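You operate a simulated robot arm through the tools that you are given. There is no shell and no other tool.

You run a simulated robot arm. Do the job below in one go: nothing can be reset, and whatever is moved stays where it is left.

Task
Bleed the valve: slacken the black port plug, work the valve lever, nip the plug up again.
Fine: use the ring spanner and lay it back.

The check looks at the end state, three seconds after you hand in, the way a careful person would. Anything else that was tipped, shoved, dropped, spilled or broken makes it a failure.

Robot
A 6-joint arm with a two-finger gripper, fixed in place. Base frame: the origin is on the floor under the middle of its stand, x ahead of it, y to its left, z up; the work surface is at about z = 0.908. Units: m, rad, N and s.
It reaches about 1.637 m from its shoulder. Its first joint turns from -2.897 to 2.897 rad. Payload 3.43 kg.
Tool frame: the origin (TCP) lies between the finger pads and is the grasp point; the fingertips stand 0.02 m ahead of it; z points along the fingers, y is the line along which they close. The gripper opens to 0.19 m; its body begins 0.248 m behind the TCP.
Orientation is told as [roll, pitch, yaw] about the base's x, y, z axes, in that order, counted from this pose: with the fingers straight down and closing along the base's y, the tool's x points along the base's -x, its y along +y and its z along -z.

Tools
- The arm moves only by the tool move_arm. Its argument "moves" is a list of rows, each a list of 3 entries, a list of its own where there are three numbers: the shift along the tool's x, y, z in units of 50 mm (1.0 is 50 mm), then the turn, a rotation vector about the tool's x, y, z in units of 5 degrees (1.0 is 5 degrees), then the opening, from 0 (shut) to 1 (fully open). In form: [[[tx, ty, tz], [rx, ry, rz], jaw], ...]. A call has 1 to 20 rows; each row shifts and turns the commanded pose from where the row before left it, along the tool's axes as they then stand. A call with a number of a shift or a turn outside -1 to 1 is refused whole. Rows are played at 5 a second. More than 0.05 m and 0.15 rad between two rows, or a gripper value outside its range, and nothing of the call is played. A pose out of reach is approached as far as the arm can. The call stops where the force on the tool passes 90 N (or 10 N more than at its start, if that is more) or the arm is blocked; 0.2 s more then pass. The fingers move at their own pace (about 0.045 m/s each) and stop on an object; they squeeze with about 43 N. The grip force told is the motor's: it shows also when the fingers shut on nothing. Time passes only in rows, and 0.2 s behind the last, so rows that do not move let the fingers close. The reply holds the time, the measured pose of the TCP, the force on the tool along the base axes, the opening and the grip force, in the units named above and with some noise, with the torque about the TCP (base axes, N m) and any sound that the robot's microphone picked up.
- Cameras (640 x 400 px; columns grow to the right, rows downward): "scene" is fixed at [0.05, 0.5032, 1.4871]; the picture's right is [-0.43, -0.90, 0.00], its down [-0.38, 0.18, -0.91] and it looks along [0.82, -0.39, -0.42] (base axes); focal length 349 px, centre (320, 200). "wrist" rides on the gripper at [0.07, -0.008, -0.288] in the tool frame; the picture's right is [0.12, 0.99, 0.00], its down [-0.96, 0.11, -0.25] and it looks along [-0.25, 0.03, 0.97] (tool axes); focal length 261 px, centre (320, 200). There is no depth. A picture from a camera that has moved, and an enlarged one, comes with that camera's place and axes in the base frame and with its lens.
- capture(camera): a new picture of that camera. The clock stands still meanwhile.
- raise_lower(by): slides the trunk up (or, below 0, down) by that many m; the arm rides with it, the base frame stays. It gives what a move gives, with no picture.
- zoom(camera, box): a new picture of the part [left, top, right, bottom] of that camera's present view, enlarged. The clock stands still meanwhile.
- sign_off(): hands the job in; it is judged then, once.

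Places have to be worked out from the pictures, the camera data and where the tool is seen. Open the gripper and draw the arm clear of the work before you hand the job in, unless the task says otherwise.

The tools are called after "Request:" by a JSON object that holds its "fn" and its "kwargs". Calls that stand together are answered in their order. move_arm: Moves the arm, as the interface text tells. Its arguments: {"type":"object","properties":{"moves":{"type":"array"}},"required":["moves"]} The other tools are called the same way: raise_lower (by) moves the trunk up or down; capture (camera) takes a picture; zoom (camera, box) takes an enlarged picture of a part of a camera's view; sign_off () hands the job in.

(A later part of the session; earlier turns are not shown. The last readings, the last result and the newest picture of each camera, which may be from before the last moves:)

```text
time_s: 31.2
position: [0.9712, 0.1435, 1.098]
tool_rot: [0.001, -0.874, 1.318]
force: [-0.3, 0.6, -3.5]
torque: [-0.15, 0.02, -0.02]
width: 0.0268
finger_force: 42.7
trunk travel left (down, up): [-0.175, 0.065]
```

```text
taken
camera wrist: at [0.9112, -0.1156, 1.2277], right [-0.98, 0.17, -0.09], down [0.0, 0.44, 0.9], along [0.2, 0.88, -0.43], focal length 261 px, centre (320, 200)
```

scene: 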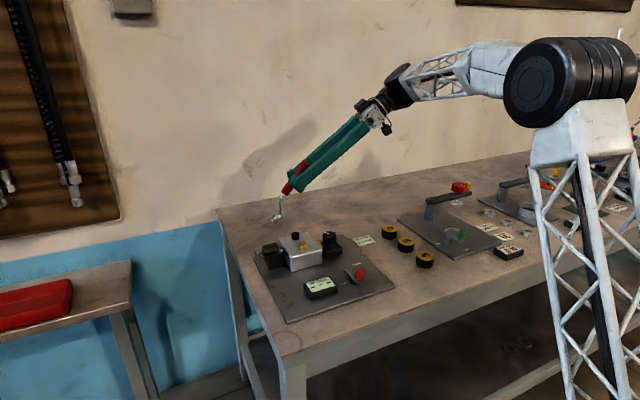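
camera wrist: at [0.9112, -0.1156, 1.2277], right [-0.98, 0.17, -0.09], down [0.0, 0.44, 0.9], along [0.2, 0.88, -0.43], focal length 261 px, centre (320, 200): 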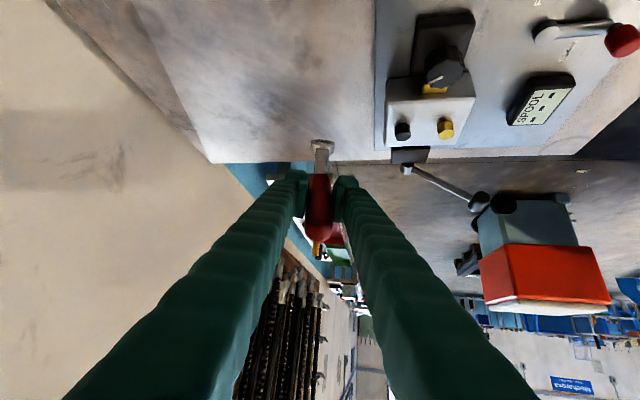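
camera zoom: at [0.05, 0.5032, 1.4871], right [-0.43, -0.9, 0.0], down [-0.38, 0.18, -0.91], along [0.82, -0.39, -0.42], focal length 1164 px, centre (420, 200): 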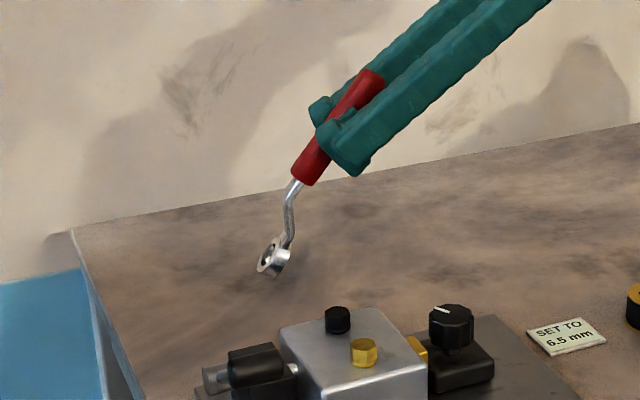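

The spanner is now crank-side up in the correct sense. I turn it to the home heading (ring toward +y), level the tool to a 30° slope, and bring the ring above its old spot.

Request:
{"fn": "move_arm", "kwargs": {"moves": [[[0, 0, 0], [-0.781, 0, -0.656], 0], [[0, 0, 0], [-0.781, 0, -0.656], 0], [[0, 0, 0], [-0.781, 0, -0.656], 0], [[0, 0, 0], [0, -1, 0], 0], [[0, 0, 0], [0, -1, 0], 0], [[0.083, -0.251, 0.363], [0, 0, 0], 0], [[0.083, -0.251, 0.363], [0, 0, 0], 0], [[0.083, -0.251, 0.363], [0, 0, 0], 0], [[0, 0, 0], [0, 0, 0], 0]]}}

Request:
{"fn": "capture", "kwargs": {"camera": "scene"}}

Request:
{"fn": "zoom", "kwargs": {"camera": "scene", "box": [220, 160, 340, 260]}}

Request:
{"fn": "capture", "kwargs": {"camera": "wrist"}}

```text
time_s: 33.2
position: [1.007, 0.184, 1.06]
tool_rot: [0.001, -1.046, 1.583]
force: [0.6, -0.3, -2.7]
torque: [-0.18, -0.02, 0.03]
width: 0.0265
finger_force: 43.1
trunk travel left (down, up): [-0.175, 0.065]
```

```text
taken
```

scene: 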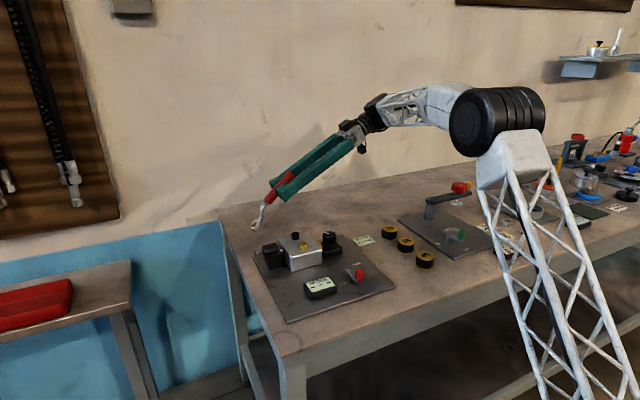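

```text
4.00 times, centred on (280, 210) of scene
camera zoom: at [0.05, 0.5032, 1.4871], right [-0.43, -0.9, 0.0], down [-0.38, 0.18, -0.91], along [0.82, -0.39, -0.42], focal length 1397 px, centre (480, 160)
```

zoom: 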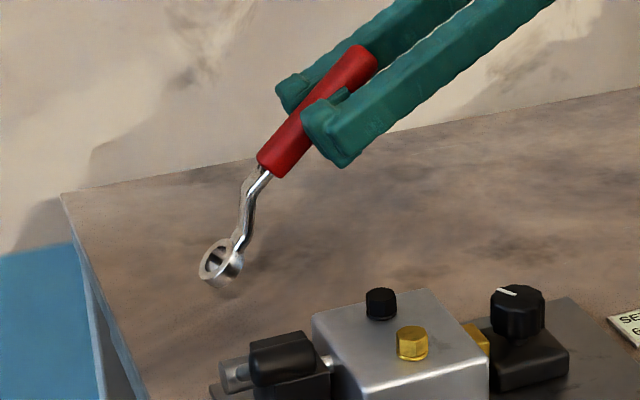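

```text
taken
camera wrist: at [1.018, -0.0998, 1.1419], right [-0.99, -0.07, -0.1], down [-0.12, 0.26, 0.96], along [-0.04, 0.96, -0.27], focal length 261 px, centre (320, 200)
```

wrist: 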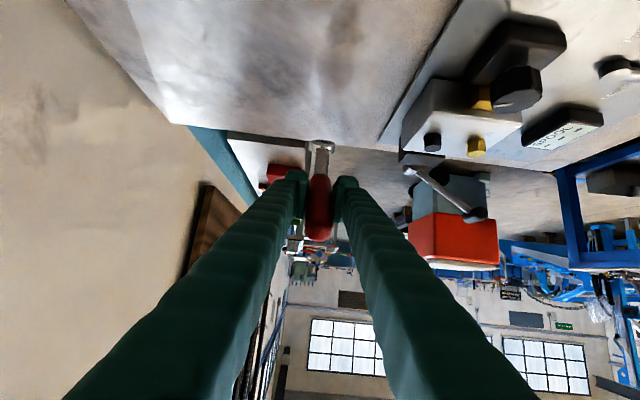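

Everything hangs as planned. I lower until the ring touches and begin the arc that lets the bench swing the spanner in the grip.

Request:
{"fn": "move_arm", "kwargs": {"moves": [[[0.106, 0, 0.092], [0, 0, 0], 0], [[0.106, 0, 0.092], [0, 0, 0], 0], [[0.106, 0, 0.092], [0, 0, 0], 0], [[0.16, 0, -0.053], [0, 0, 0], 0], [[0.16, 0, -0.053], [0, 0, 0], 0], [[0.16, 0, -0.053], [0, 0, 0], 0], [[0, 0, 0], [0, 0, 0], 0]]}}

Request:
{"fn": "zoom", "kwargs": {"camera": "scene", "box": [220, 160, 340, 260]}}

```text
time_s: 34.8
position: [1.0077, 0.1694, 1.0227]
tool_rot: [-0.004, -1.047, 1.586]
force: [0.6, -1.4, 13.2]
torque: [1.3, -0.04, 0.0]
width: 0.0271
finger_force: 43.3
trunk travel left (down, up): [-0.175, 0.065]
```

```text
4.00 times, centred on (280, 210) of scene
camera zoom: at [0.05, 0.5032, 1.4871], right [-0.43, -0.9, 0.0], down [-0.38, 0.18, -0.91], along [0.82, -0.39, -0.42], focal length 1397 px, centre (480, 160)
```

zoom: 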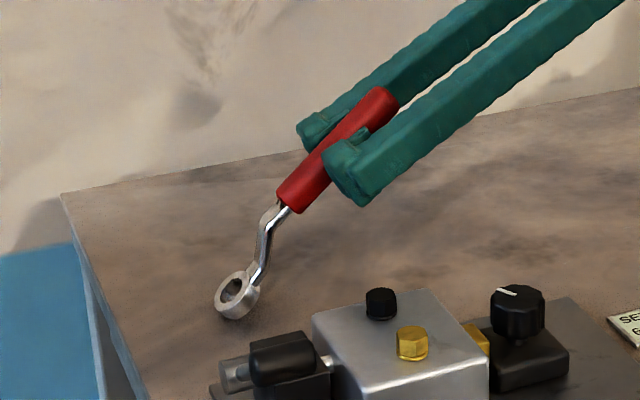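

The bench pushes back with about 16 N and the spanner is pivoting as intended. I continue along the arc.

Request:
{"fn": "move_arm", "kwargs": {"moves": [[[0.169, 0, -0.022], [0, 0, 0], 0], [[0.169, 0, -0.022], [0, 0, 0], 0], [[0.169, 0, -0.022], [0, 0, 0], 0], [[0.174, 0, 0.007], [0, 0, 0], 0], [[0.174, 0, 0.007], [0, 0, 0], 0], [[0.174, 0, 0.007], [0, 0, 0], 0], [[0, 0, 0], [0, 0, 0], 0]]}}

Request:
{"fn": "zoom", "kwargs": {"camera": "scene", "box": [220, 160, 340, 260]}}

```text
time_s: 36.4
position: [1.0085, 0.1412, 0.9783]
tool_rot: [0.0, -1.047, 1.582]
force: [1.0, -4.7, 8.2]
torque: [0.99, -0.01, -0.04]
width: 0.0267
finger_force: 43.3
trunk travel left (down, up): [-0.175, 0.065]
```

```text
4.00 times, centred on (280, 210) of scene
camera zoom: at [0.05, 0.5032, 1.4871], right [-0.43, -0.9, 0.0], down [-0.38, 0.18, -0.91], along [0.82, -0.39, -0.42], focal length 1397 px, centre (480, 160)
```

zoom: 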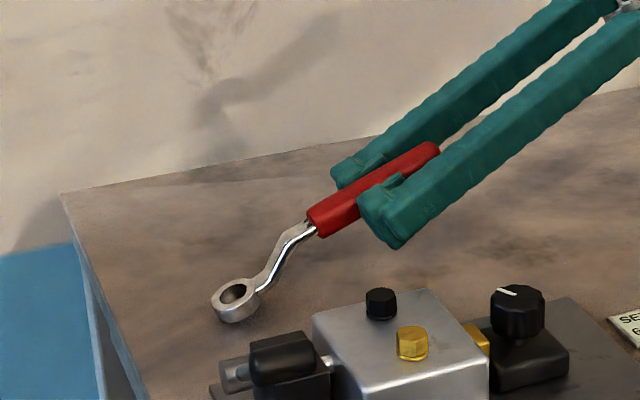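

Pivoting works well and the ring stays in place. I finish the arc down to just above flat.

Request:
{"fn": "move_arm", "kwargs": {"moves": [[[0.173, 0, 0.036], [0, 0, 0], 0], [[0.173, 0, 0.036], [0, 0, 0], 0], [[0.173, 0, 0.036], [0, 0, 0], 0], [[0.129, 0, 0.042], [0, 0, 0], 0], [[0.129, 0, 0.042], [0, 0, 0], 0], [[0.129, 0, 0.042], [0, 0, 0], 0], [[0, 0, 0], [0, 0, 0], 0]]}}

Request:
{"fn": "zoom", "kwargs": {"camera": "scene", "box": [220, 160, 340, 260]}}

```text
time_s: 38.0
position: [1.0084, 0.1293, 0.9325]
tool_rot: [0.001, -1.049, 1.584]
force: [0.9, -2.3, 6.4]
torque: [1.15, -0.03, -0.03]
width: 0.0267
finger_force: 43.0
trunk travel left (down, up): [-0.175, 0.065]
```

```text
4.00 times, centred on (280, 210) of scene
camera zoom: at [0.05, 0.5032, 1.4871], right [-0.43, -0.9, 0.0], down [-0.38, 0.18, -0.91], along [0.82, -0.39, -0.42], focal length 1397 px, centre (480, 160)
```

zoom: 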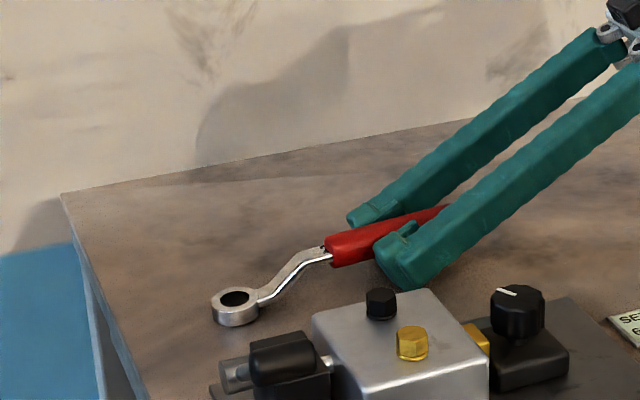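

The spanner is now almost flat. I lower 2 mm more and open the jaws slowly.

Request:
{"fn": "move_arm", "kwargs": {"moves": [[[0.035, 0, 0.02], [0, 0, 0], 0], [[0, 0, 0], [0, 0, 0], 0.15], [[0, 0, 0], [0, 0, 0], 0.2], [[0, 0, 0], [0, 0, 0], 0.27], [[0, 0, 0], [0, 0, 0], 0.3], [[0, 0, 0], [0, 0, 0], 0.3]]}}

Request:
{"fn": "zoom", "kwargs": {"camera": "scene", "box": [220, 160, 340, 260]}}

```text
time_s: 39.4
position: [1.0087, 0.1298, 0.9311]
tool_rot: [0.0, -1.049, 1.587]
force: [-0.5, 0.0, 0.9]
torque: [-0.01, 0.0, -0.02]
width: 0.057
finger_force: 0.1
trunk travel left (down, up): [-0.175, 0.065]
```

```text
4.00 times, centred on (280, 210) of scene
camera zoom: at [0.05, 0.5032, 1.4871], right [-0.43, -0.9, 0.0], down [-0.38, 0.18, -0.91], along [0.82, -0.39, -0.42], focal length 1397 px, centre (480, 160)
```

zoom: 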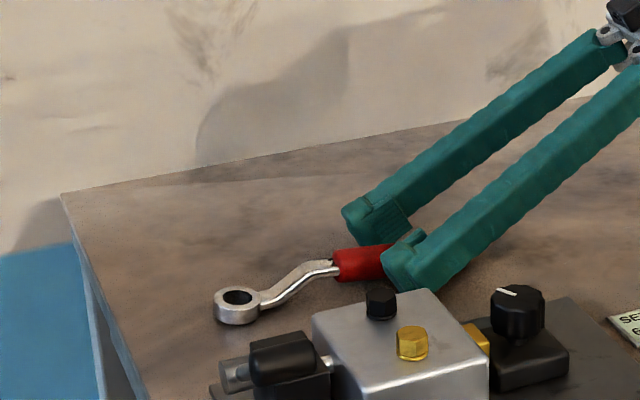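

The spanner lies right way up again at its home spot. I rise straight up and bring the tool back to vertical.

Request:
{"fn": "move_arm", "kwargs": {"moves": [[[-0.4, 0, -0.231], [0, 0, 0], 0.3], [[-0.65, 0, -0.375], [0, 0, 0], 0.3], [[-0.65, 0, -0.375], [0, 0, 0], 0.3], [[-0.65, 0, -0.375], [0, 0, 0], 0.35], [[0, 0, 0], [0, 1, 0], 0.42], [[0, 0, 0], [0, 1, 0], 0.42], [[0, 0, 0], [0, 1, 0], 0.42], [[0, 0, 0], [0, 1, 0], 0.42], [[0, 0, 0], [0, 1, 0], 0.42], [[0, 0, 0], [0, 1, 0], 0.42], [[0, 0, 0], [0, 1, 0], 0.42], [[0, 0, 0], [0, 1, 0], 0.42], [[0, 0, 0], [0, 1, 0], 0.42], [[0, 0, 0], [0, 1, 0], 0.42], [[0, 0, 0], [0, 1, 0], 0.42], [[0, 0, 0], [0, 1, 0], 0.42], [[0, 0, 0], [0, 0, 0], 0.42]]}}

Request:
{"fn": "move_arm", "kwargs": {"moves": [[[0, 0, 0], [0, 0, 1], 0.42], [[0, 0, 0], [0, 0, 1], 0.42], [[0, 0, 0], [0, 0, 1], 0.42], [[0, 0, 0], [0, 0, 1], 0.42], [[0, 0, 0], [0, 0, 1], 0.42], [[0, 0, 0], [0, 0, 1], 0.42], [[0, 0, 0], [0, 0, 1], 0.42], [[0, 0, 0], [0, 0, 1], 0.42], [[0, 0, 0], [0, 0, 1], 0.42], [[0, 0, 0], [0, 0, 1], 0.42], [[0, 0, 0], [0, 0, 1], 0.42], [[0, 0, 0], [0, 0, 1], 0.42], [[0, 0, 0], [0, 0, 1], 0.42], [[0, 0, 0], [0, 0, 1], 0.42], [[0, 0, 0], [0, 0, 1], 0.42], [[0, 0, 0], [0, 0, 1], 0.42], [[0, 0, 0], [0, 0, 1], 0.42], [[0, 0, 0], [0, 0, 1], 0.42], [[0, 0, 0], [0, 0, 1], 0.42]]}}

Request:
{"fn": "move_arm", "kwargs": {"moves": [[[0, 0, 0], [0, 0, 1], 0.42], [[0, 0, 0], [0, 0, 1], 0.42], [[0, 0, 0], [0, 0, 1], 0.42], [[0, 0, 0], [0, 0, 1], 0.42], [[0, 0, 0], [0, 0, 1], 0.42], [[0, 0, 0], [0, 0, 1], 0.42], [[0, 0, 0], [0, 0, 1], 0.42], [[0, 0, 0], [0, 0, 1], 0.42], [[0, 0, 0], [0, 0, 1], 0.42], [[0, 0, 0], [0, 0, 1], 0.42], [[0, 0, 0], [0, 0, 1], 0.42], [[0, 0, 0], [0, 0, 1], 0.42], [[0, 0, 0], [0, 0, 1], 0.42], [[0, 0, 0], [0, 0, 1], 0.42], [[0, 0, 0], [0, 0, 1], 0.42], [[0, 0, 0], [0, 0, 1], 0.42], [[0, 0, 0], [0, 0, 1], 0.42], [[0, 0, 0], [0, 0, 0], 0.42]]}}

Request:
{"fn": "capture", "kwargs": {"camera": "wrist"}}

Request:
{"fn": "zoom", "kwargs": {"camera": "scene", "box": [240, 205, 340, 265]}}

```text
time_s: 43.0
position: [1.0083, 0.1293, 1.0652]
tool_rot: [0.001, 0.003, 1.583]
force: [0.6, 0.3, -0.1]
torque: [-0.04, -0.01, 0.01]
width: 0.0796
finger_force: 0.1
trunk travel left (down, up): [-0.175, 0.065]
```

```text
time_s: 47.0
position: [1.0079, 0.1294, 1.0663]
tool_rot: [-0.002, 0.0, -0.075]
force: [0.0, -0.2, -0.1]
torque: [0.0, 0.02, -0.01]
width: 0.08
finger_force: 0.2
trunk travel left (down, up): [-0.175, 0.065]
```

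```text
time_s: 50.8
position: [1.0081, 0.1306, 1.0657]
tool_rot: [0.0, 0.0, -1.557]
force: [0.2, -0.6, 0.7]
torque: [-0.01, -0.01, 0.0]
width: 0.08
finger_force: 0.0
trunk travel left (down, up): [-0.175, 0.065]
```

```text
taken
camera wrist: at [0.998, 0.2001, 1.3536], right [0.99, 0.13, 0.0], down [0.13, -0.96, 0.25], along [0.03, -0.25, -0.97], focal length 261 px, centre (320, 200)
```

wrist: 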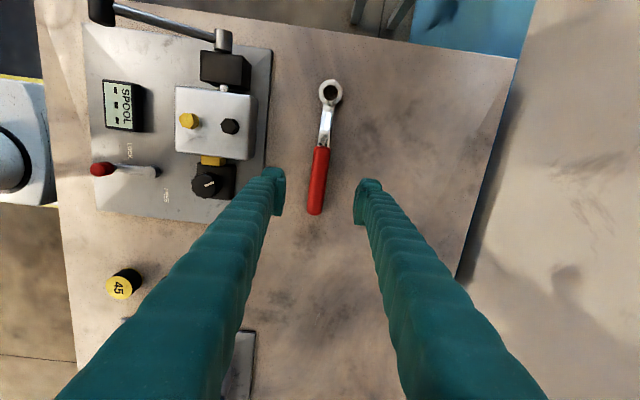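

```text
6.40 times, centred on (290, 235) of scene
camera zoom: at [0.05, 0.5032, 1.4871], right [-0.43, -0.9, 0.0], down [-0.38, 0.18, -0.91], along [0.82, -0.39, -0.42], focal length 2236 px, centre (512, -24)
```

zoom: 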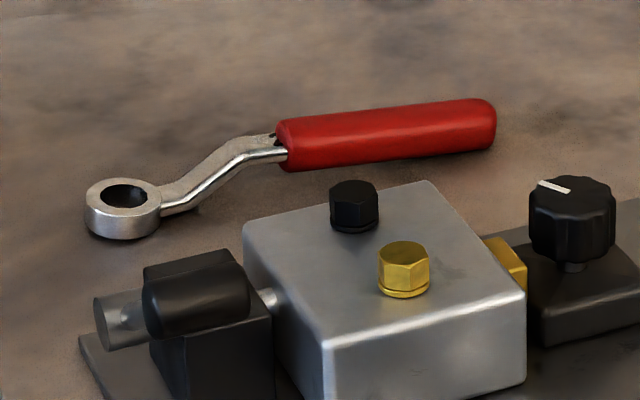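

The spanner is right way up, essentially at home. I enlarge the wrist view to measure it for a proper grasp.

Request:
{"fn": "zoom", "kwargs": {"camera": "wrist", "box": [270, 65, 380, 225]}}

Request:
{"fn": "zoom", "kwargs": {"camera": "wrist", "box": [195, 90, 275, 140]}}

```text
2.50 times, centred on (325, 145) of wrist
camera zoom: at [0.998, 0.2001, 1.3536], right [0.99, 0.13, 0.0], down [0.13, -0.96, 0.25], along [0.03, -0.25, -0.97], focal length 652 px, centre (308, 338)
```

zoom: 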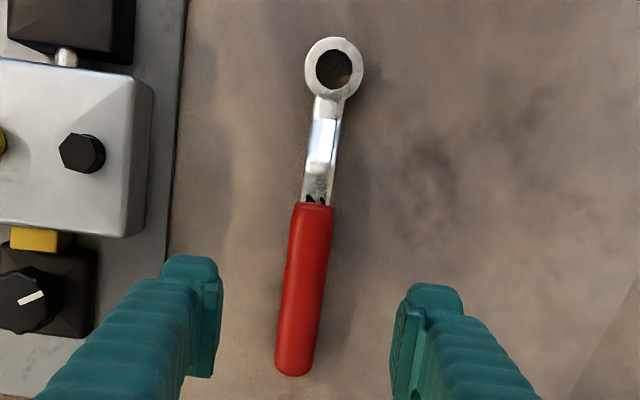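

```text
8.00 times, centred on (235, 115) of wrist
camera zoom: at [0.998, 0.2001, 1.3536], right [0.99, 0.13, 0.0], down [0.13, -0.96, 0.25], along [0.03, -0.25, -0.97], focal length 2085 px, centre (1000, 880)
```

zoom: 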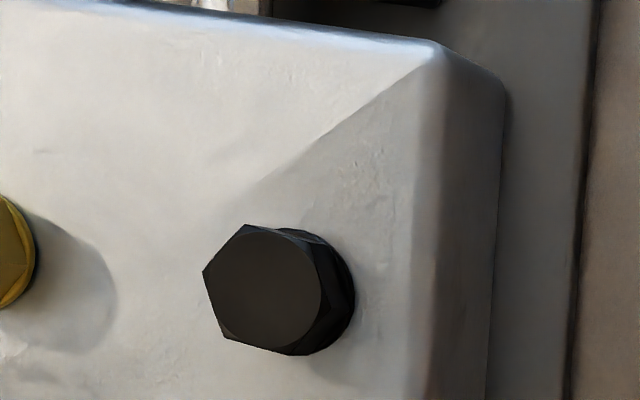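

Handle inner end at about (1.004, 0.179), ring at (1.006, 0.261). The handle centre is only about 0.925 high, so my first grasp was too high. I'll grasp nearer the inner end (y≈0.165), lower, at z≈0.930, watching the force.

Request:
{"fn": "move_arm", "kwargs": {"moves": [[[0.344, -0.036, 0.5], [0, 0, 0], 0.42], [[0.344, -0.036, 0.5], [0, 0, 0], 0.42], [[0, 0, 0.5], [0, 0, 0], 0.42], [[0, 0, 0.5], [0, 0, 0], 0.38], [[0, 0, 0.4], [0, 0, 0], 0.32], [[0, 0, 0.15], [0, 0, 0], 0.3], [[0, 0, 0.1], [0, 0, 0], 0.3], [[0, 0, 0.06], [0, 0, 0], 0.3], [[0, 0, 0], [0, 0, 0], 0.3]]}}

Request:
{"fn": "zoom", "kwargs": {"camera": "wrist", "box": [240, 60, 400, 240]}}

Request:
{"fn": "zoom", "kwargs": {"camera": "scene", "box": [240, 195, 340, 265]}}

```text
time_s: 52.8
position: [1.0053, 0.1654, 0.932]
tool_rot: [0.0, -0.001, -1.557]
force: [0.1, 0.8, 0.1]
torque: [-0.02, 0.01, -0.01]
width: 0.0571
finger_force: 0.1
trunk travel left (down, up): [-0.175, 0.065]
```

```text
2.22 times, centred on (320, 150) of wrist
camera zoom: at [0.9947, 0.2346, 1.2186], right [0.99, 0.13, 0.0], down [0.13, -0.96, 0.25], along [0.03, -0.25, -0.97], focal length 579 px, centre (320, 311)
```

zoom: 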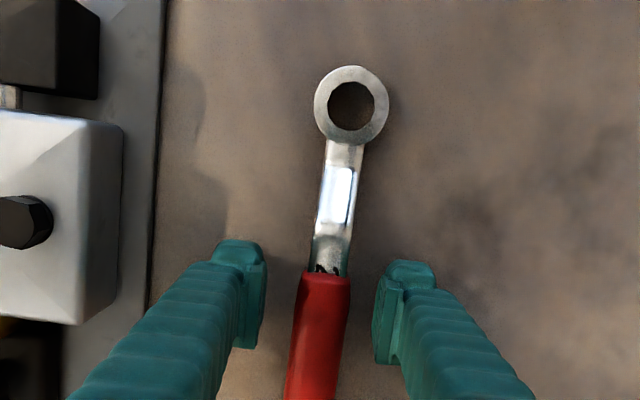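

```text
5.71 times, centred on (290, 230) of scene
camera zoom: at [0.05, 0.5032, 1.4871], right [-0.43, -0.9, 0.0], down [-0.38, 0.18, -0.91], along [0.82, -0.39, -0.42], focal length 1996 px, centre (491, 29)
```

zoom: 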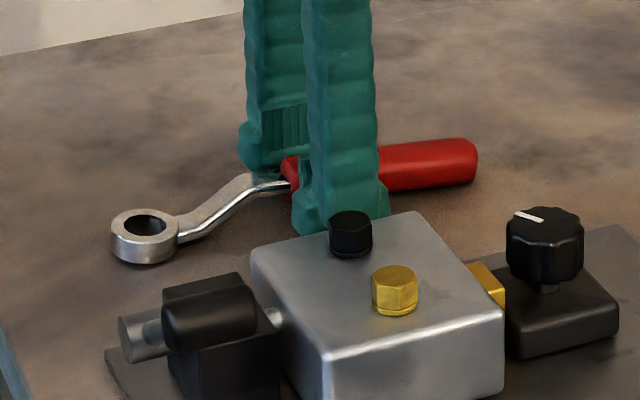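

The pads straddle the handle's inner end with no contact force. I lower 2.5 mm more and close, watching the vertical reaction.

Request:
{"fn": "move_arm", "kwargs": {"moves": [[[0, 0, 0.06], [0, 0, 0], 0.3], [[0, 0, 0], [0, 0, 0], 0.2], [[0, 0, 0], [0, 0, 0], 0.1], [[0, 0, 0], [0, 0, 0], 0], [[0, 0, 0], [0, 0, 0], 0], [[0, 0, 0], [0, 0, 0], 0], [[0, 0, 0], [0, 0, 0], 0]]}}

Request:
{"fn": "zoom", "kwargs": {"camera": "wrist", "box": [240, 60, 400, 240]}}

Request:
{"fn": "zoom", "kwargs": {"camera": "scene", "box": [240, 195, 340, 265]}}

```text
time_s: 54.4
position: [1.0036, 0.1638, 0.9277]
tool_rot: [0.0, 0.001, -1.557]
force: [1.4, -0.1, 0.2]
torque: [0.08, -0.03, -0.16]
width: 0.0273
finger_force: 42.9
trunk travel left (down, up): [-0.175, 0.065]
```

```text
2.22 times, centred on (320, 150) of wrist
camera zoom: at [0.994, 0.2344, 1.2153], right [0.99, 0.13, 0.0], down [0.13, -0.96, 0.25], along [0.03, -0.25, -0.97], focal length 579 px, centre (320, 311)
```

zoom: 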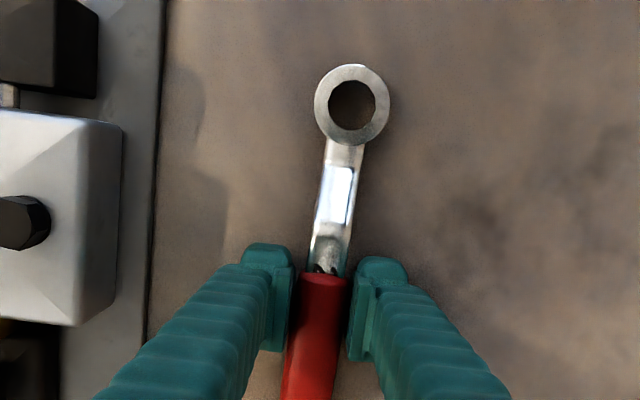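

```text
5.71 times, centred on (290, 230) of scene
camera zoom: at [0.05, 0.5032, 1.4871], right [-0.43, -0.9, 0.0], down [-0.38, 0.18, -0.91], along [0.82, -0.39, -0.42], focal length 1996 px, centre (491, 29)
```

zoom: 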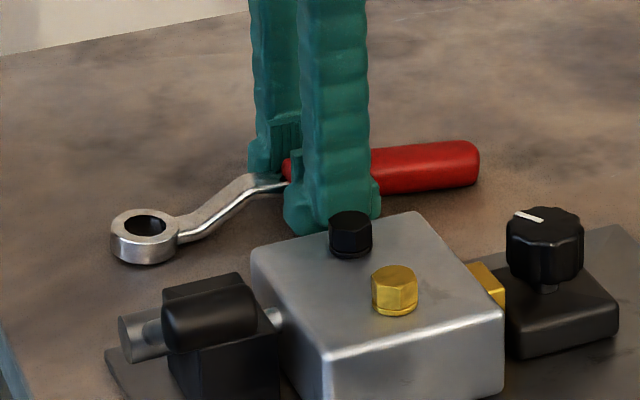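

A clean full-width grip (27.3 mm, no reaction). I lift slowly, then check it is still level.

Request:
{"fn": "move_arm", "kwargs": {"moves": [[[0, 0, -0.1], [0, 0, 0], 0], [[0, 0, -0.2], [0, 0, 0], 0], [[0, 0, -0.3], [0, 0, 0], 0], [[0, 0, -0.3], [0, 0, 0], 0], [[0, 0, 0], [0, 0, 0], 0]]}}

Request:
{"fn": "zoom", "kwargs": {"camera": "scene", "box": [230, 175, 350, 265]}}

Request:
{"fn": "capture", "kwargs": {"camera": "wrist"}}

```text
time_s: 55.6
position: [1.0044, 0.1651, 0.972]
tool_rot: [0.0, 0.0, -1.556]
force: [0.3, 0.3, -3.4]
torque: [-0.12, -0.02, -0.03]
width: 0.0272
finger_force: 43.5
trunk travel left (down, up): [-0.175, 0.065]
```

```text
4.44 times, centred on (290, 220) of scene
camera zoom: at [0.05, 0.5032, 1.4871], right [-0.43, -0.9, 0.0], down [-0.38, 0.18, -0.91], along [0.82, -0.39, -0.42], focal length 1553 px, centre (453, 111)
```

zoom: 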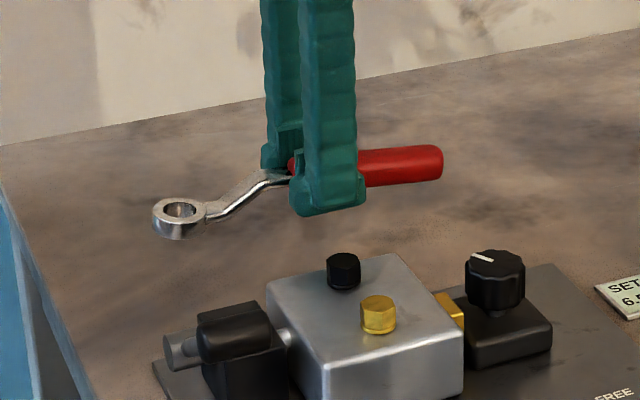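

```text
taken
camera wrist: at [0.9945, 0.2342, 1.2602], right [0.99, 0.13, 0.0], down [0.13, -0.96, 0.25], along [0.03, -0.25, -0.97], focal length 261 px, centre (320, 200)
```

wrist: 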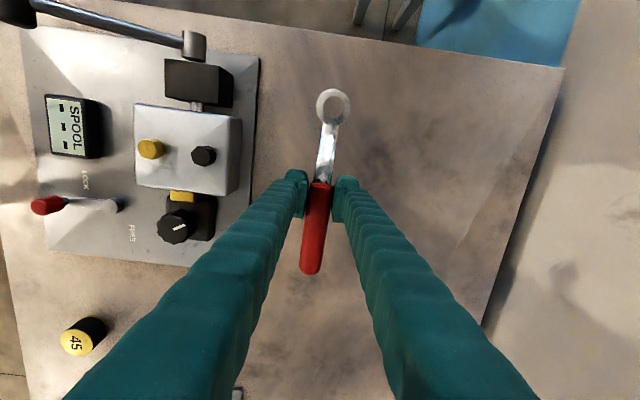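

The spanner hangs level and firm. I enlarge the ring to get its exact place in the tool frame.

Request:
{"fn": "zoom", "kwargs": {"camera": "wrist", "box": [300, 80, 364, 130]}}

Request:
{"fn": "zoom", "kwargs": {"camera": "wrist", "box": [170, 130, 234, 180]}}

```text
8.00 times, centred on (332, 105) of wrist
camera zoom: at [0.9945, 0.2342, 1.2602], right [0.99, 0.13, 0.0], down [0.13, -0.96, 0.25], along [0.03, -0.25, -0.97], focal length 2085 px, centre (224, 960)
```

zoom: 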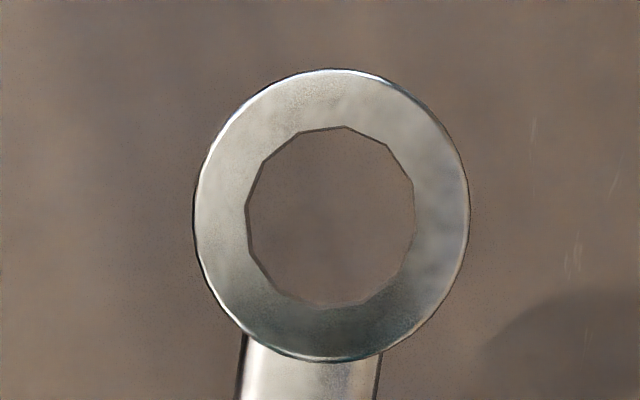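

```text
8.00 times, centred on (202, 155) of wrist
camera zoom: at [0.9945, 0.2342, 1.2602], right [0.99, 0.13, 0.0], down [0.13, -0.96, 0.25], along [0.03, -0.25, -0.97], focal length 2085 px, centre (1264, 560)
```

zoom: 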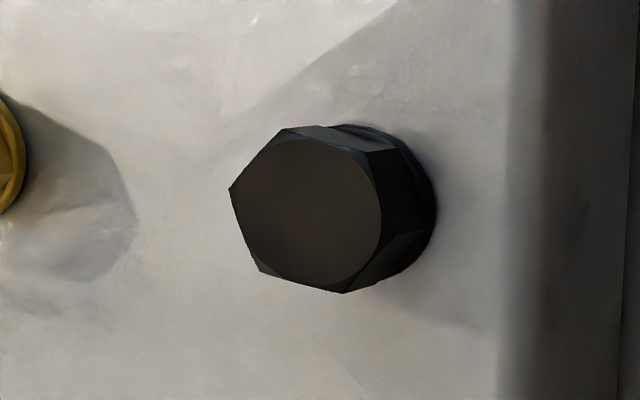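

The ring centre is at tool (0.098, 0.003, +0.005), and the plug centre is at about (0.8685, 0.192) with its top at z≈0.973. I'll start at handle heading -37° over free space and swing toward +23°, which keeps clear of the knob and lever. I lift, turn, and move the ring above the plug.

Request:
{"fn": "move_arm", "kwargs": {"moves": [[[0, 0, -0.6], [0, 0, 0], 0], [[0, 0, -0.6], [0, 0, 0], 0], [[0, 0, 0], [0, 0, -0.963], 0], [[0, 0, 0], [0, 0, -0.963], 0], [[0, 0, 0], [0, 0, -0.963], 0], [[0, 0, 0], [0, 0, -0.963], 0], [[0, 0, 0], [0, 0, -0.963], 0], [[0, 0, 0], [0, 0, -0.963], 0], [[0, 0, 0], [0, 0, -0.963], 0], [[0, 0, 0], [0, 0, -0.963], 0], [[0, 0, 0], [0, 0, -0.963], 0], [[0, 0, 0], [0, 0, -0.963], 0], [[0, 0, 0], [0, 0, -0.963], 0], [[0.184, -0.41, 0], [0, 0, 0], 0], [[0.184, -0.41, 0], [0, 0, 0], 0], [[0.184, -0.41, 0], [0, 0, 0], 0], [[0, 0, 0], [0, 0, 0], 0]]}}

Request:
{"fn": "capture", "kwargs": {"camera": "wrist"}}

Request:
{"fn": "zoom", "kwargs": {"camera": "scene", "box": [230, 175, 350, 265]}}

```text
time_s: 59.2
position: [0.9449, 0.1305, 1.0335]
tool_rot: [-0.001, 0.001, -0.633]
force: [-0.5, 0.7, -2.9]
torque: [-0.09, -0.14, 0.03]
width: 0.0271
finger_force: 42.9
trunk travel left (down, up): [-0.175, 0.065]
```

```text
taken
camera wrist: at [0.8819, 0.1658, 1.3203], right [0.49, 0.87, 0.0], down [0.84, -0.48, 0.25], along [0.22, -0.12, -0.97], focal length 261 px, centre (320, 200)
```

wrist: 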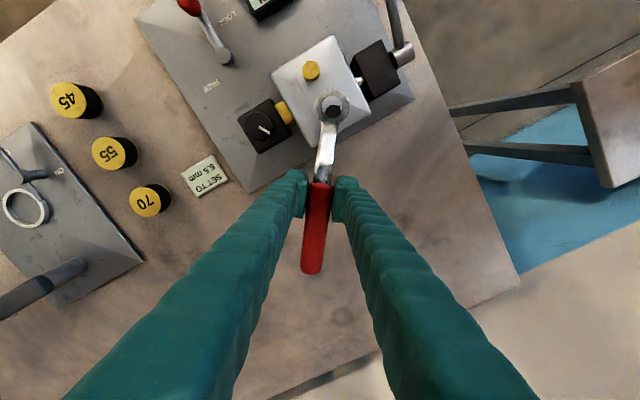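

```text
4.44 times, centred on (290, 220) of scene
camera zoom: at [0.05, 0.5032, 1.4871], right [-0.43, -0.9, 0.0], down [-0.38, 0.18, -0.91], along [0.82, -0.39, -0.42], focal length 1553 px, centre (453, 111)
```

zoom: 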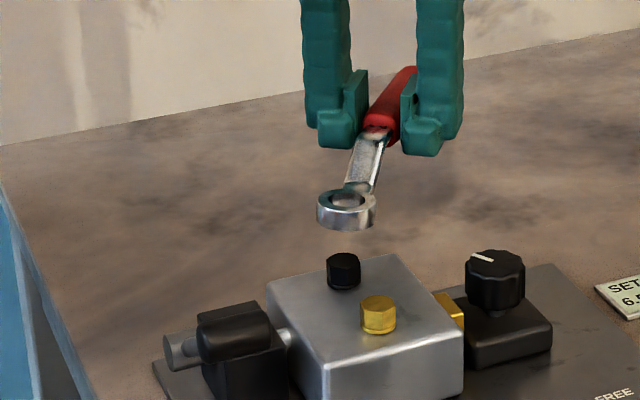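

The ring is right above the plug. I enlarge to measure the fine offset.

Request:
{"fn": "zoom", "kwargs": {"camera": "wrist", "box": [300, 80, 364, 130]}}

Request:
{"fn": "zoom", "kwargs": {"camera": "scene", "box": [285, 205, 325, 245]}}

```text
8.00 times, centred on (332, 105) of wrist
camera zoom: at [0.8819, 0.1658, 1.3203], right [0.49, 0.87, 0.0], down [0.84, -0.48, 0.25], along [0.22, -0.12, -0.97], focal length 2085 px, centre (224, 960)
```

zoom: 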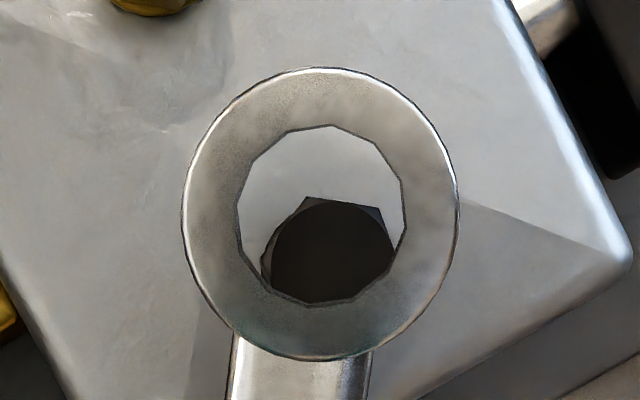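

```text
10.00 times, centred on (305, 225) of scene
camera zoom: at [0.05, 0.5032, 1.4871], right [-0.43, -0.9, 0.0], down [-0.38, 0.18, -0.91], along [0.82, -0.39, -0.42], focal length 3493 px, centre (470, -50)
```

zoom: 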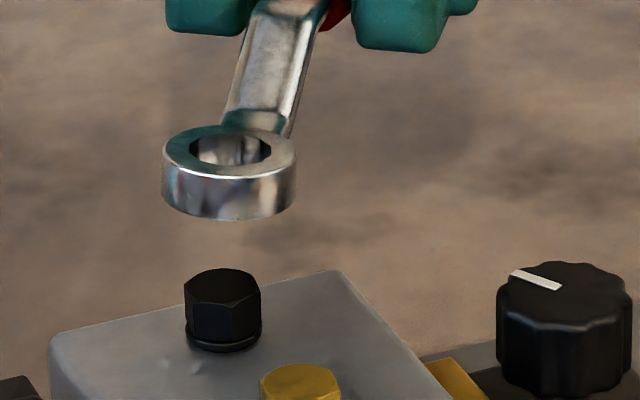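

In the tool frame the plug is at (0.096, 0.006) versus the ring at (0.098, 0.0015), and the hex is about 2.4° clockwise from the ring's corners. A 2.4° clockwise turn of the tool fixes both. I apply that with a 2 mm pull-back and lower to just above the plug.

Request:
{"fn": "move_arm", "kwargs": {"moves": [[[-0.038, 0, 0], [0, 0, 0.48], 0], [[0, 0, 0.25], [0, 0, 0], 0], [[0, 0, 0.25], [0, 0, 0], 0], [[0, 0, 0.16], [0, 0, 0], 0], [[0, 0, 0], [0, 0, 0], 0]]}}

Request:
{"fn": "zoom", "kwargs": {"camera": "wrist", "box": [300, 80, 364, 130]}}

Request:
{"fn": "zoom", "kwargs": {"camera": "scene", "box": [285, 205, 325, 245]}}

```text
time_s: 60.4
position: [0.9458, 0.1291, 0.9998]
tool_rot: [0.001, -0.003, -0.677]
force: [3.7, -1.5, 12.4]
torque: [0.73, 0.82, -0.2]
width: 0.0274
finger_force: 42.7
trunk travel left (down, up): [-0.175, 0.065]
```

```text
8.00 times, centred on (332, 105) of wrist
camera zoom: at [0.884, 0.1672, 1.2875], right [0.53, 0.85, 0.0], down [0.82, -0.51, 0.25], along [0.21, -0.13, -0.97], focal length 2085 px, centre (224, 960)
```

zoom: 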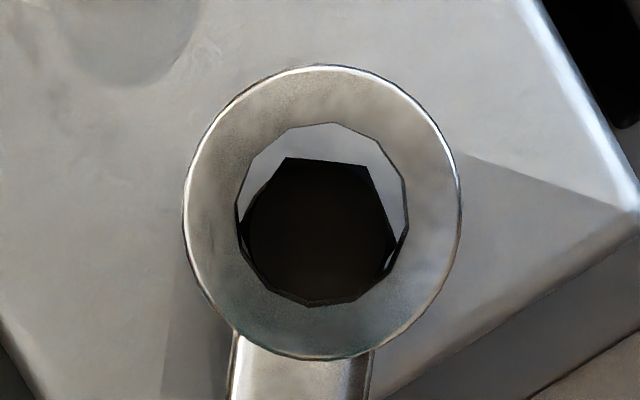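

```text
10.00 times, centred on (305, 225) of scene
camera zoom: at [0.05, 0.5032, 1.4871], right [-0.43, -0.9, 0.0], down [-0.38, 0.18, -0.91], along [0.82, -0.39, -0.42], focal length 3493 px, centre (470, -50)
```

zoom: 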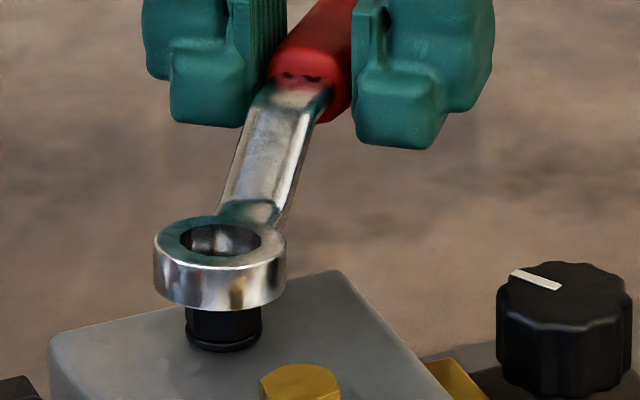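

The ring touched the plug top (15 N), so the plug top is at z≈0.98. The ring needs to come back about 1.5 mm along the handle. I lift 4 mm, shift, and lower gently.

Request:
{"fn": "move_arm", "kwargs": {"moves": [[[0, 0, -0.1], [0, 0, 0], 0], [[-0.03, 0.005, 0], [0, 0, 0], 0], [[0, 0, 0], [0, 0, 0], 0]]}}

Request:
{"fn": "zoom", "kwargs": {"camera": "wrist", "box": [300, 80, 364, 130]}}

```text
time_s: 61.2
position: [0.9473, 0.1288, 1.0047]
tool_rot: [-0.001, 0.0, -0.675]
force: [-0.2, 0.5, -3.1]
torque: [-0.07, -0.09, 0.03]
width: 0.0271
finger_force: 43.1
trunk travel left (down, up): [-0.175, 0.065]
```

```text
8.00 times, centred on (332, 105) of wrist
camera zoom: at [0.8863, 0.1668, 1.2918], right [0.53, 0.85, 0.0], down [0.82, -0.51, 0.25], along [0.21, -0.13, -0.97], focal length 2085 px, centre (224, 960)
```

zoom: 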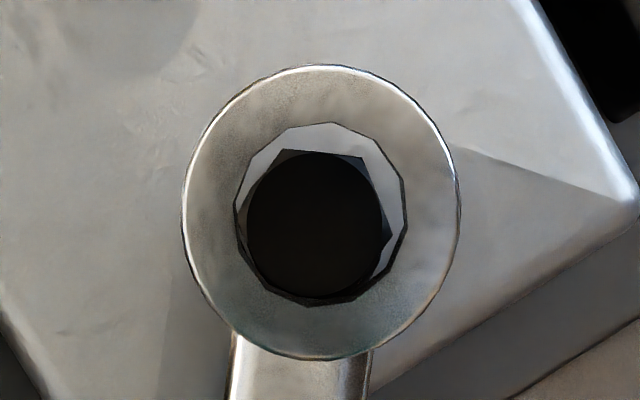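

Ring and hex now coincide to within a fraction of a millimetre. I lower gently in 2 mm steps to see if it drops over the hex.

Request:
{"fn": "move_arm", "kwargs": {"moves": [[[0, 0, 0.05], [0, 0, 0], 0], [[0, 0, 0.05], [0, 0, 0], 0], [[0, 0, 0.04], [0, 0, 0], 0], [[0, 0, 0.03], [0, 0, 0], 0], [[0, 0, 0], [0, 0, 0], 0]]}}

Request:
{"fn": "zoom", "kwargs": {"camera": "wrist", "box": [300, 80, 364, 130]}}

Request:
{"fn": "zoom", "kwargs": {"camera": "scene", "box": [285, 205, 325, 245]}}

```text
time_s: 62.4
position: [0.9477, 0.1303, 0.9971]
tool_rot: [0.0, -0.001, -0.675]
force: [-0.9, 0.2, -3.9]
torque: [-0.09, -0.12, -0.01]
width: 0.0271
finger_force: 42.5
trunk travel left (down, up): [-0.175, 0.065]
```

```text
8.00 times, centred on (332, 105) of wrist
camera zoom: at [0.8867, 0.1673, 1.2831], right [0.53, 0.85, 0.0], down [0.82, -0.51, 0.25], along [0.21, -0.13, -0.97], focal length 2085 px, centre (224, 960)
```

zoom: 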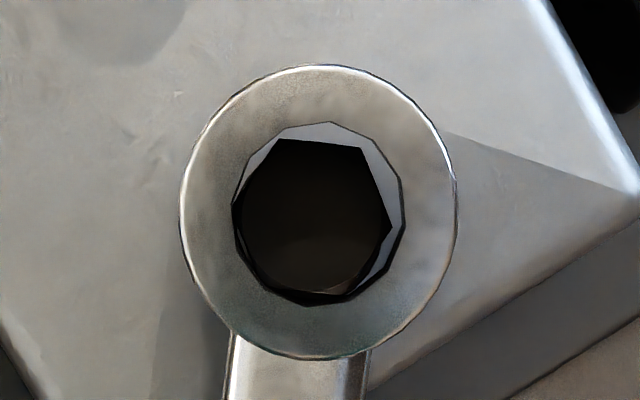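

```text
10.00 times, centred on (305, 225) of scene
camera zoom: at [0.05, 0.5032, 1.4871], right [-0.43, -0.9, 0.0], down [-0.38, 0.18, -0.91], along [0.82, -0.39, -0.42], focal length 3493 px, centre (470, -50)
```

zoom: 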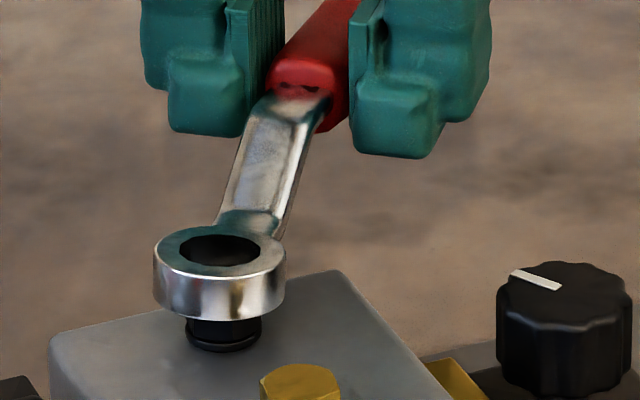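

No contact force at z 0.997, so the ring is slipping over the hex. I continue down.

Request:
{"fn": "move_arm", "kwargs": {"moves": [[[0, 0, 0.05], [0, 0, 0], 0], [[0, 0, 0.05], [0, 0, 0], 0], [[0, 0, 0.05], [0, 0, 0], 0], [[0, 0, 0], [0, 0, 0], 0]]}}

Request:
{"fn": "zoom", "kwargs": {"camera": "wrist", "box": [300, 80, 364, 130]}}

Request:
{"fn": "zoom", "kwargs": {"camera": "scene", "box": [285, 205, 325, 245]}}

```text
time_s: 63.4
position: [0.9473, 0.1286, 0.9893]
tool_rot: [0.001, 0.001, -0.675]
force: [-0.2, 0.0, -2.5]
torque: [-0.07, -0.12, -0.01]
width: 0.0271
finger_force: 42.7
trunk travel left (down, up): [-0.175, 0.065]
```

```text
8.00 times, centred on (332, 105) of wrist
camera zoom: at [0.8863, 0.1674, 1.2762], right [0.53, 0.85, 0.0], down [0.82, -0.51, 0.25], along [0.21, -0.13, -0.97], focal length 2085 px, centre (224, 960)
```

zoom: 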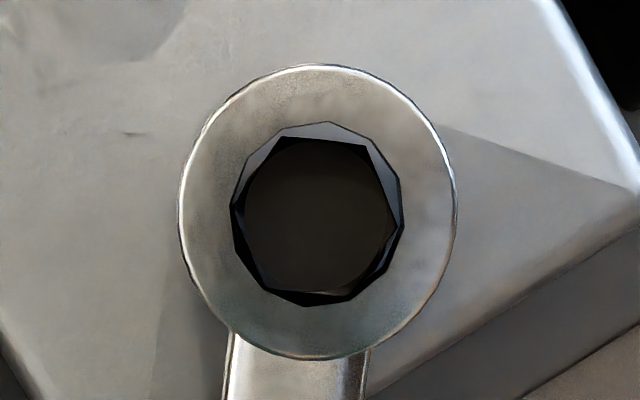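

```text
10.00 times, centred on (305, 225) of scene
camera zoom: at [0.05, 0.5032, 1.4871], right [-0.43, -0.9, 0.0], down [-0.38, 0.18, -0.91], along [0.82, -0.39, -0.42], focal length 3493 px, centre (470, -50)
```

zoom: 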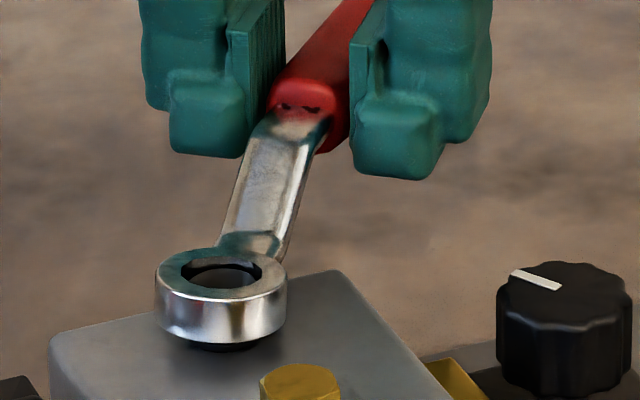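

The ring is fully around the hex. I lower 2 mm more and start slackening, counter-clockwise from above, in small steps about the plug centre.

Request:
{"fn": "move_arm", "kwargs": {"moves": [[[0, 0, 0.04], [0, 0, 0], 0], [[0.001, 0.0855, 0], [0, 0, -0.5], 0], [[0.001, 0.0855, 0], [0, 0, -0.5], 0], [[0, 0, 0], [0, 0, 0], 0]]}}

Request:
{"fn": "zoom", "kwargs": {"camera": "wrist", "box": [300, 80, 364, 130]}}

```text
time_s: 64.4
position: [0.953, 0.1365, 0.9877]
tool_rot: [-0.001, 0.0, -0.588]
force: [-0.6, -0.2, -3.0]
torque: [-0.1, -0.12, -0.27]
width: 0.0269
finger_force: 43.0
trunk travel left (down, up): [-0.175, 0.065]
```

```text
8.00 times, centred on (332, 105) of wrist
camera zoom: at [0.8891, 0.1677, 1.2741], right [0.45, 0.89, 0.0], down [0.86, -0.44, 0.25], along [0.22, -0.11, -0.97], focal length 2085 px, centre (224, 960)
```

zoom: 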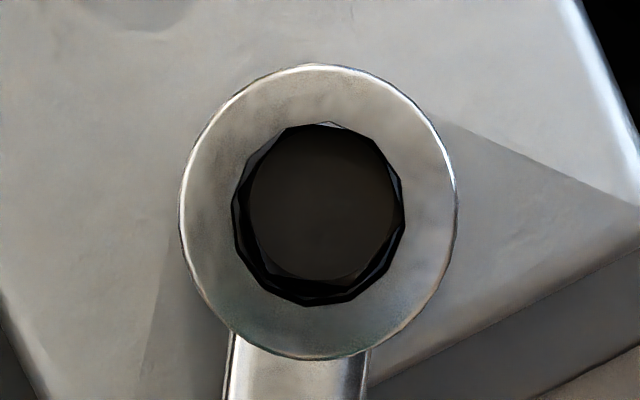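

Only light resistance after 5° — possibly play being taken up. I continue another 10° and watch the torque.

Request:
{"fn": "move_arm", "kwargs": {"moves": [[[0.001, 0.0855, 0], [0, 0, -0.5], 0], [[0.001, 0.0855, 0], [0, 0, -0.5], 0], [[0.001, 0.0855, 0], [0, 0, -0.5], 0], [[0.001, 0.0855, 0], [0, 0, -0.5], 0], [[0, 0, 0], [0, 0, 0], 0]]}}

Request:
{"fn": "zoom", "kwargs": {"camera": "wrist", "box": [300, 80, 364, 130]}}

```text
time_s: 65.6
position: [0.9611, 0.1512, 0.9867]
tool_rot: [0.0, 0.001, -0.413]
force: [-0.1, 0.2, -3.4]
torque: [-0.04, -0.1, -0.06]
width: 0.0271
finger_force: 43.1
trunk travel left (down, up): [-0.175, 0.065]
```

```text
8.00 times, centred on (332, 105) of wrist
camera zoom: at [0.8932, 0.1714, 1.2741], right [0.29, 0.96, 0.0], down [0.93, -0.28, 0.25], along [0.24, -0.07, -0.97], focal length 2085 px, centre (224, 960)
```

zoom: 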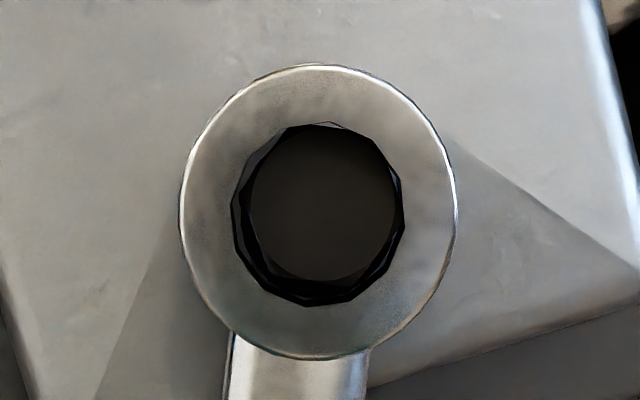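

Hardly any torque. I zoom in tighter on the hole to see whether the hex is turning with the ring.

Request:
{"fn": "zoom", "kwargs": {"camera": "wrist", "box": [318, 91, 346, 121]}}

Request:
{"fn": "zoom", "kwargs": {"camera": "scene", "box": [285, 205, 325, 245]}}

Request:
{"fn": "zoom", "kwargs": {"camera": "scene", "box": [240, 200, 400, 310]}}

```text
13.33 times, centred on (332, 106) of wrist
camera zoom: at [0.8932, 0.1714, 1.2741], right [0.29, 0.96, 0.0], down [0.93, -0.28, 0.25], along [0.24, -0.07, -0.97], focal length 3475 px, centre (160, 1453)
```

zoom: 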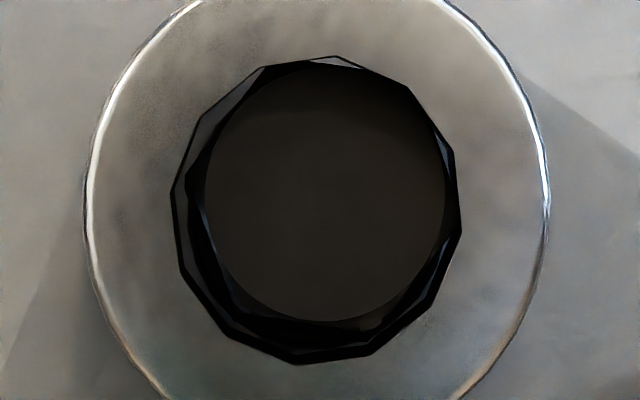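

```text
10.00 times, centred on (305, 225) of scene
camera zoom: at [0.05, 0.5032, 1.4871], right [-0.43, -0.9, 0.0], down [-0.38, 0.18, -0.91], along [0.82, -0.39, -0.42], focal length 3493 px, centre (470, -50)
```

zoom: 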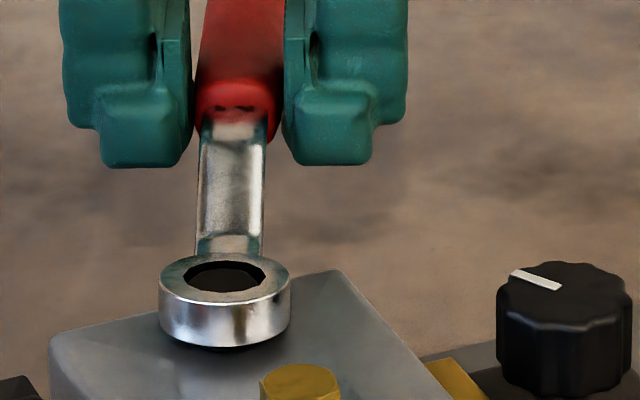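

```text
3.64 times, centred on (320, 255) of scene
camera zoom: at [0.05, 0.5032, 1.4871], right [-0.43, -0.9, 0.0], down [-0.38, 0.18, -0.91], along [0.82, -0.39, -0.42], focal length 1270 px, centre (320, 0)
```

zoom: 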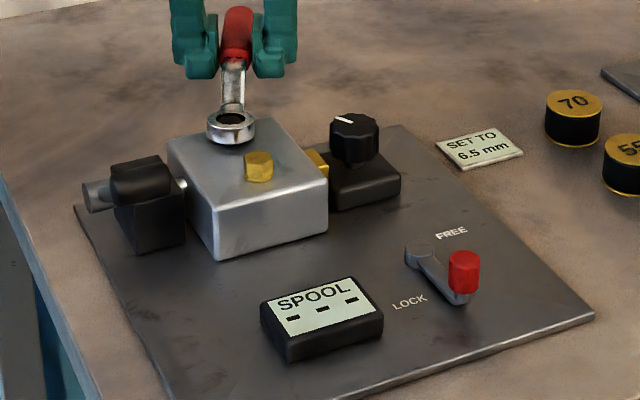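

The view is too dark to tell. I rotate another 30° and watch for torque; then I'll lift off to read the hex orientation.

Request:
{"fn": "move_arm", "kwargs": {"moves": [[[0.002, 0.171, 0], [0, 0, -1], 0], [[0.004, 0.171, 0], [0, 0, -1], 0], [[0.004, 0.171, 0], [0, 0, -1], 0], [[0, 0, 0], [0, 0, 0], 0]]}}

Request:
{"fn": "move_arm", "kwargs": {"moves": [[[0.004, 0.171, 0], [0, 0, -1], 0], [[0.004, 0.171, 0], [0, 0, -1], 0], [[0.004, 0.171, 0], [0, 0, -1], 0], [[0, 0, 0], [0, 0, 0], 0]]}}

Request:
{"fn": "zoom", "kwargs": {"camera": "wrist", "box": [318, 91, 346, 121]}}

Request:
{"fn": "zoom", "kwargs": {"camera": "scene", "box": [285, 205, 325, 245]}}

```text
time_s: 66.6
position: [0.9692, 0.1751, 0.9867]
tool_rot: [0.001, -0.001, -0.151]
force: [0.5, -1.0, -2.0]
torque: [-0.05, -0.14, -0.03]
width: 0.0271
finger_force: 42.7
trunk travel left (down, up): [-0.175, 0.065]
```

```text
time_s: 67.6
position: [0.97, 0.2014, 0.9867]
tool_rot: [0.0, 0.0, 0.109]
force: [0.7, -0.2, -2.9]
torque: [0.0, -0.17, -0.01]
width: 0.0272
finger_force: 43.0
trunk travel left (down, up): [-0.175, 0.065]
```

```text
13.33 times, centred on (332, 106) of wrist
camera zoom: at [0.9004, 0.1851, 1.2746], right [-0.23, 0.97, 0.0], down [0.94, 0.22, 0.25], along [0.24, 0.06, -0.97], focal length 3475 px, centre (160, 1453)
```

zoom: 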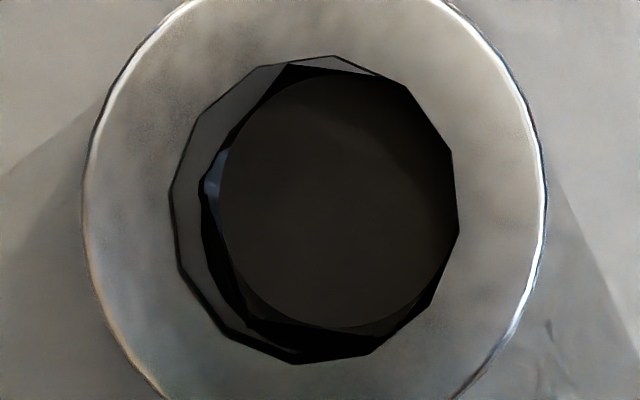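

```text
10.00 times, centred on (305, 225) of scene
camera zoom: at [0.05, 0.5032, 1.4871], right [-0.43, -0.9, 0.0], down [-0.38, 0.18, -0.91], along [0.82, -0.39, -0.42], focal length 3493 px, centre (470, -50)
```

zoom: 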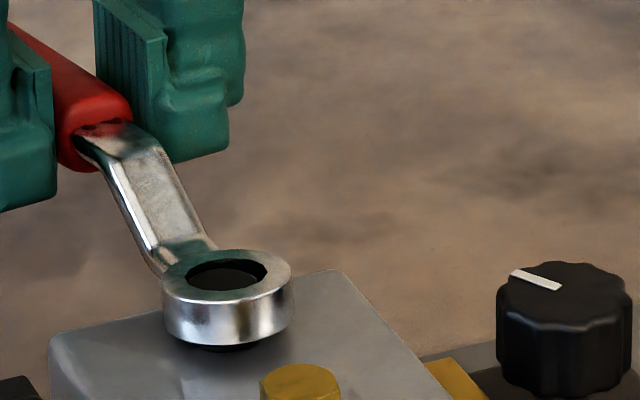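

Comparing edge directions, the hex has kept its angle relative to the ring while the tool turned 45°, so the plug is turning with the spanner at low torque. I recentre by about 1.5 mm and turn another 20° for a clear slackening.

Request:
{"fn": "move_arm", "kwargs": {"moves": [[[0.02, 0.03, 0], [0, 0, 0], 0], [[0.004, 0.171, 0], [0, 0, -1], 0], [[0.004, 0.171, 0], [0, 0, -1], 0], [[0.004, 0.171, 0], [0, 0, -1], 0], [[0.004, 0.171, 0], [0, 0, -1], 0], [[0, 0, 0], [0, 0, 0], 0]]}}

Request:
{"fn": "zoom", "kwargs": {"camera": "wrist", "box": [318, 91, 346, 121]}}

Request:
{"fn": "capture", "kwargs": {"camera": "scene"}}

```text
time_s: 69.0
position: [0.9604, 0.236, 0.9873]
tool_rot: [-0.001, -0.001, 0.459]
force: [-0.7, 0.9, -3.3]
torque: [0.06, -0.11, -0.03]
width: 0.0273
finger_force: 42.3
trunk travel left (down, up): [-0.175, 0.065]
```

```text
13.33 times, centred on (332, 106) of wrist
camera zoom: at [0.9005, 0.1966, 1.2742], right [-0.55, 0.84, 0.0], down [0.81, 0.53, 0.25], along [0.21, 0.14, -0.97], focal length 3475 px, centre (160, 1453)
```

zoom: 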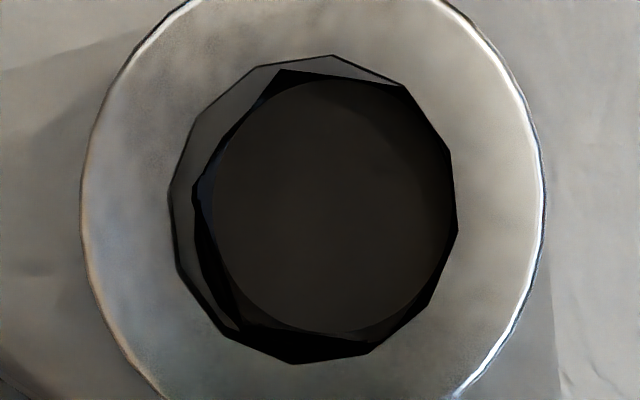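

```text
taken
```

scene: 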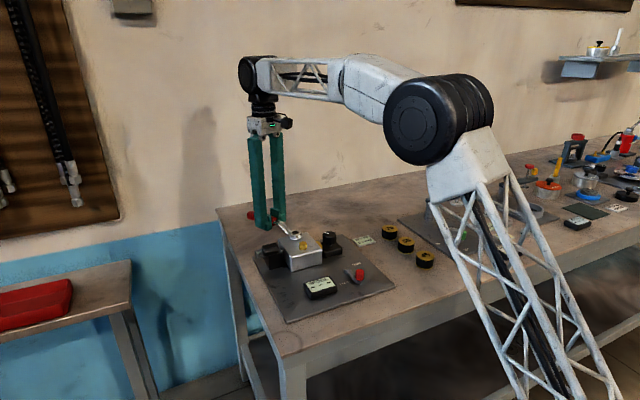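

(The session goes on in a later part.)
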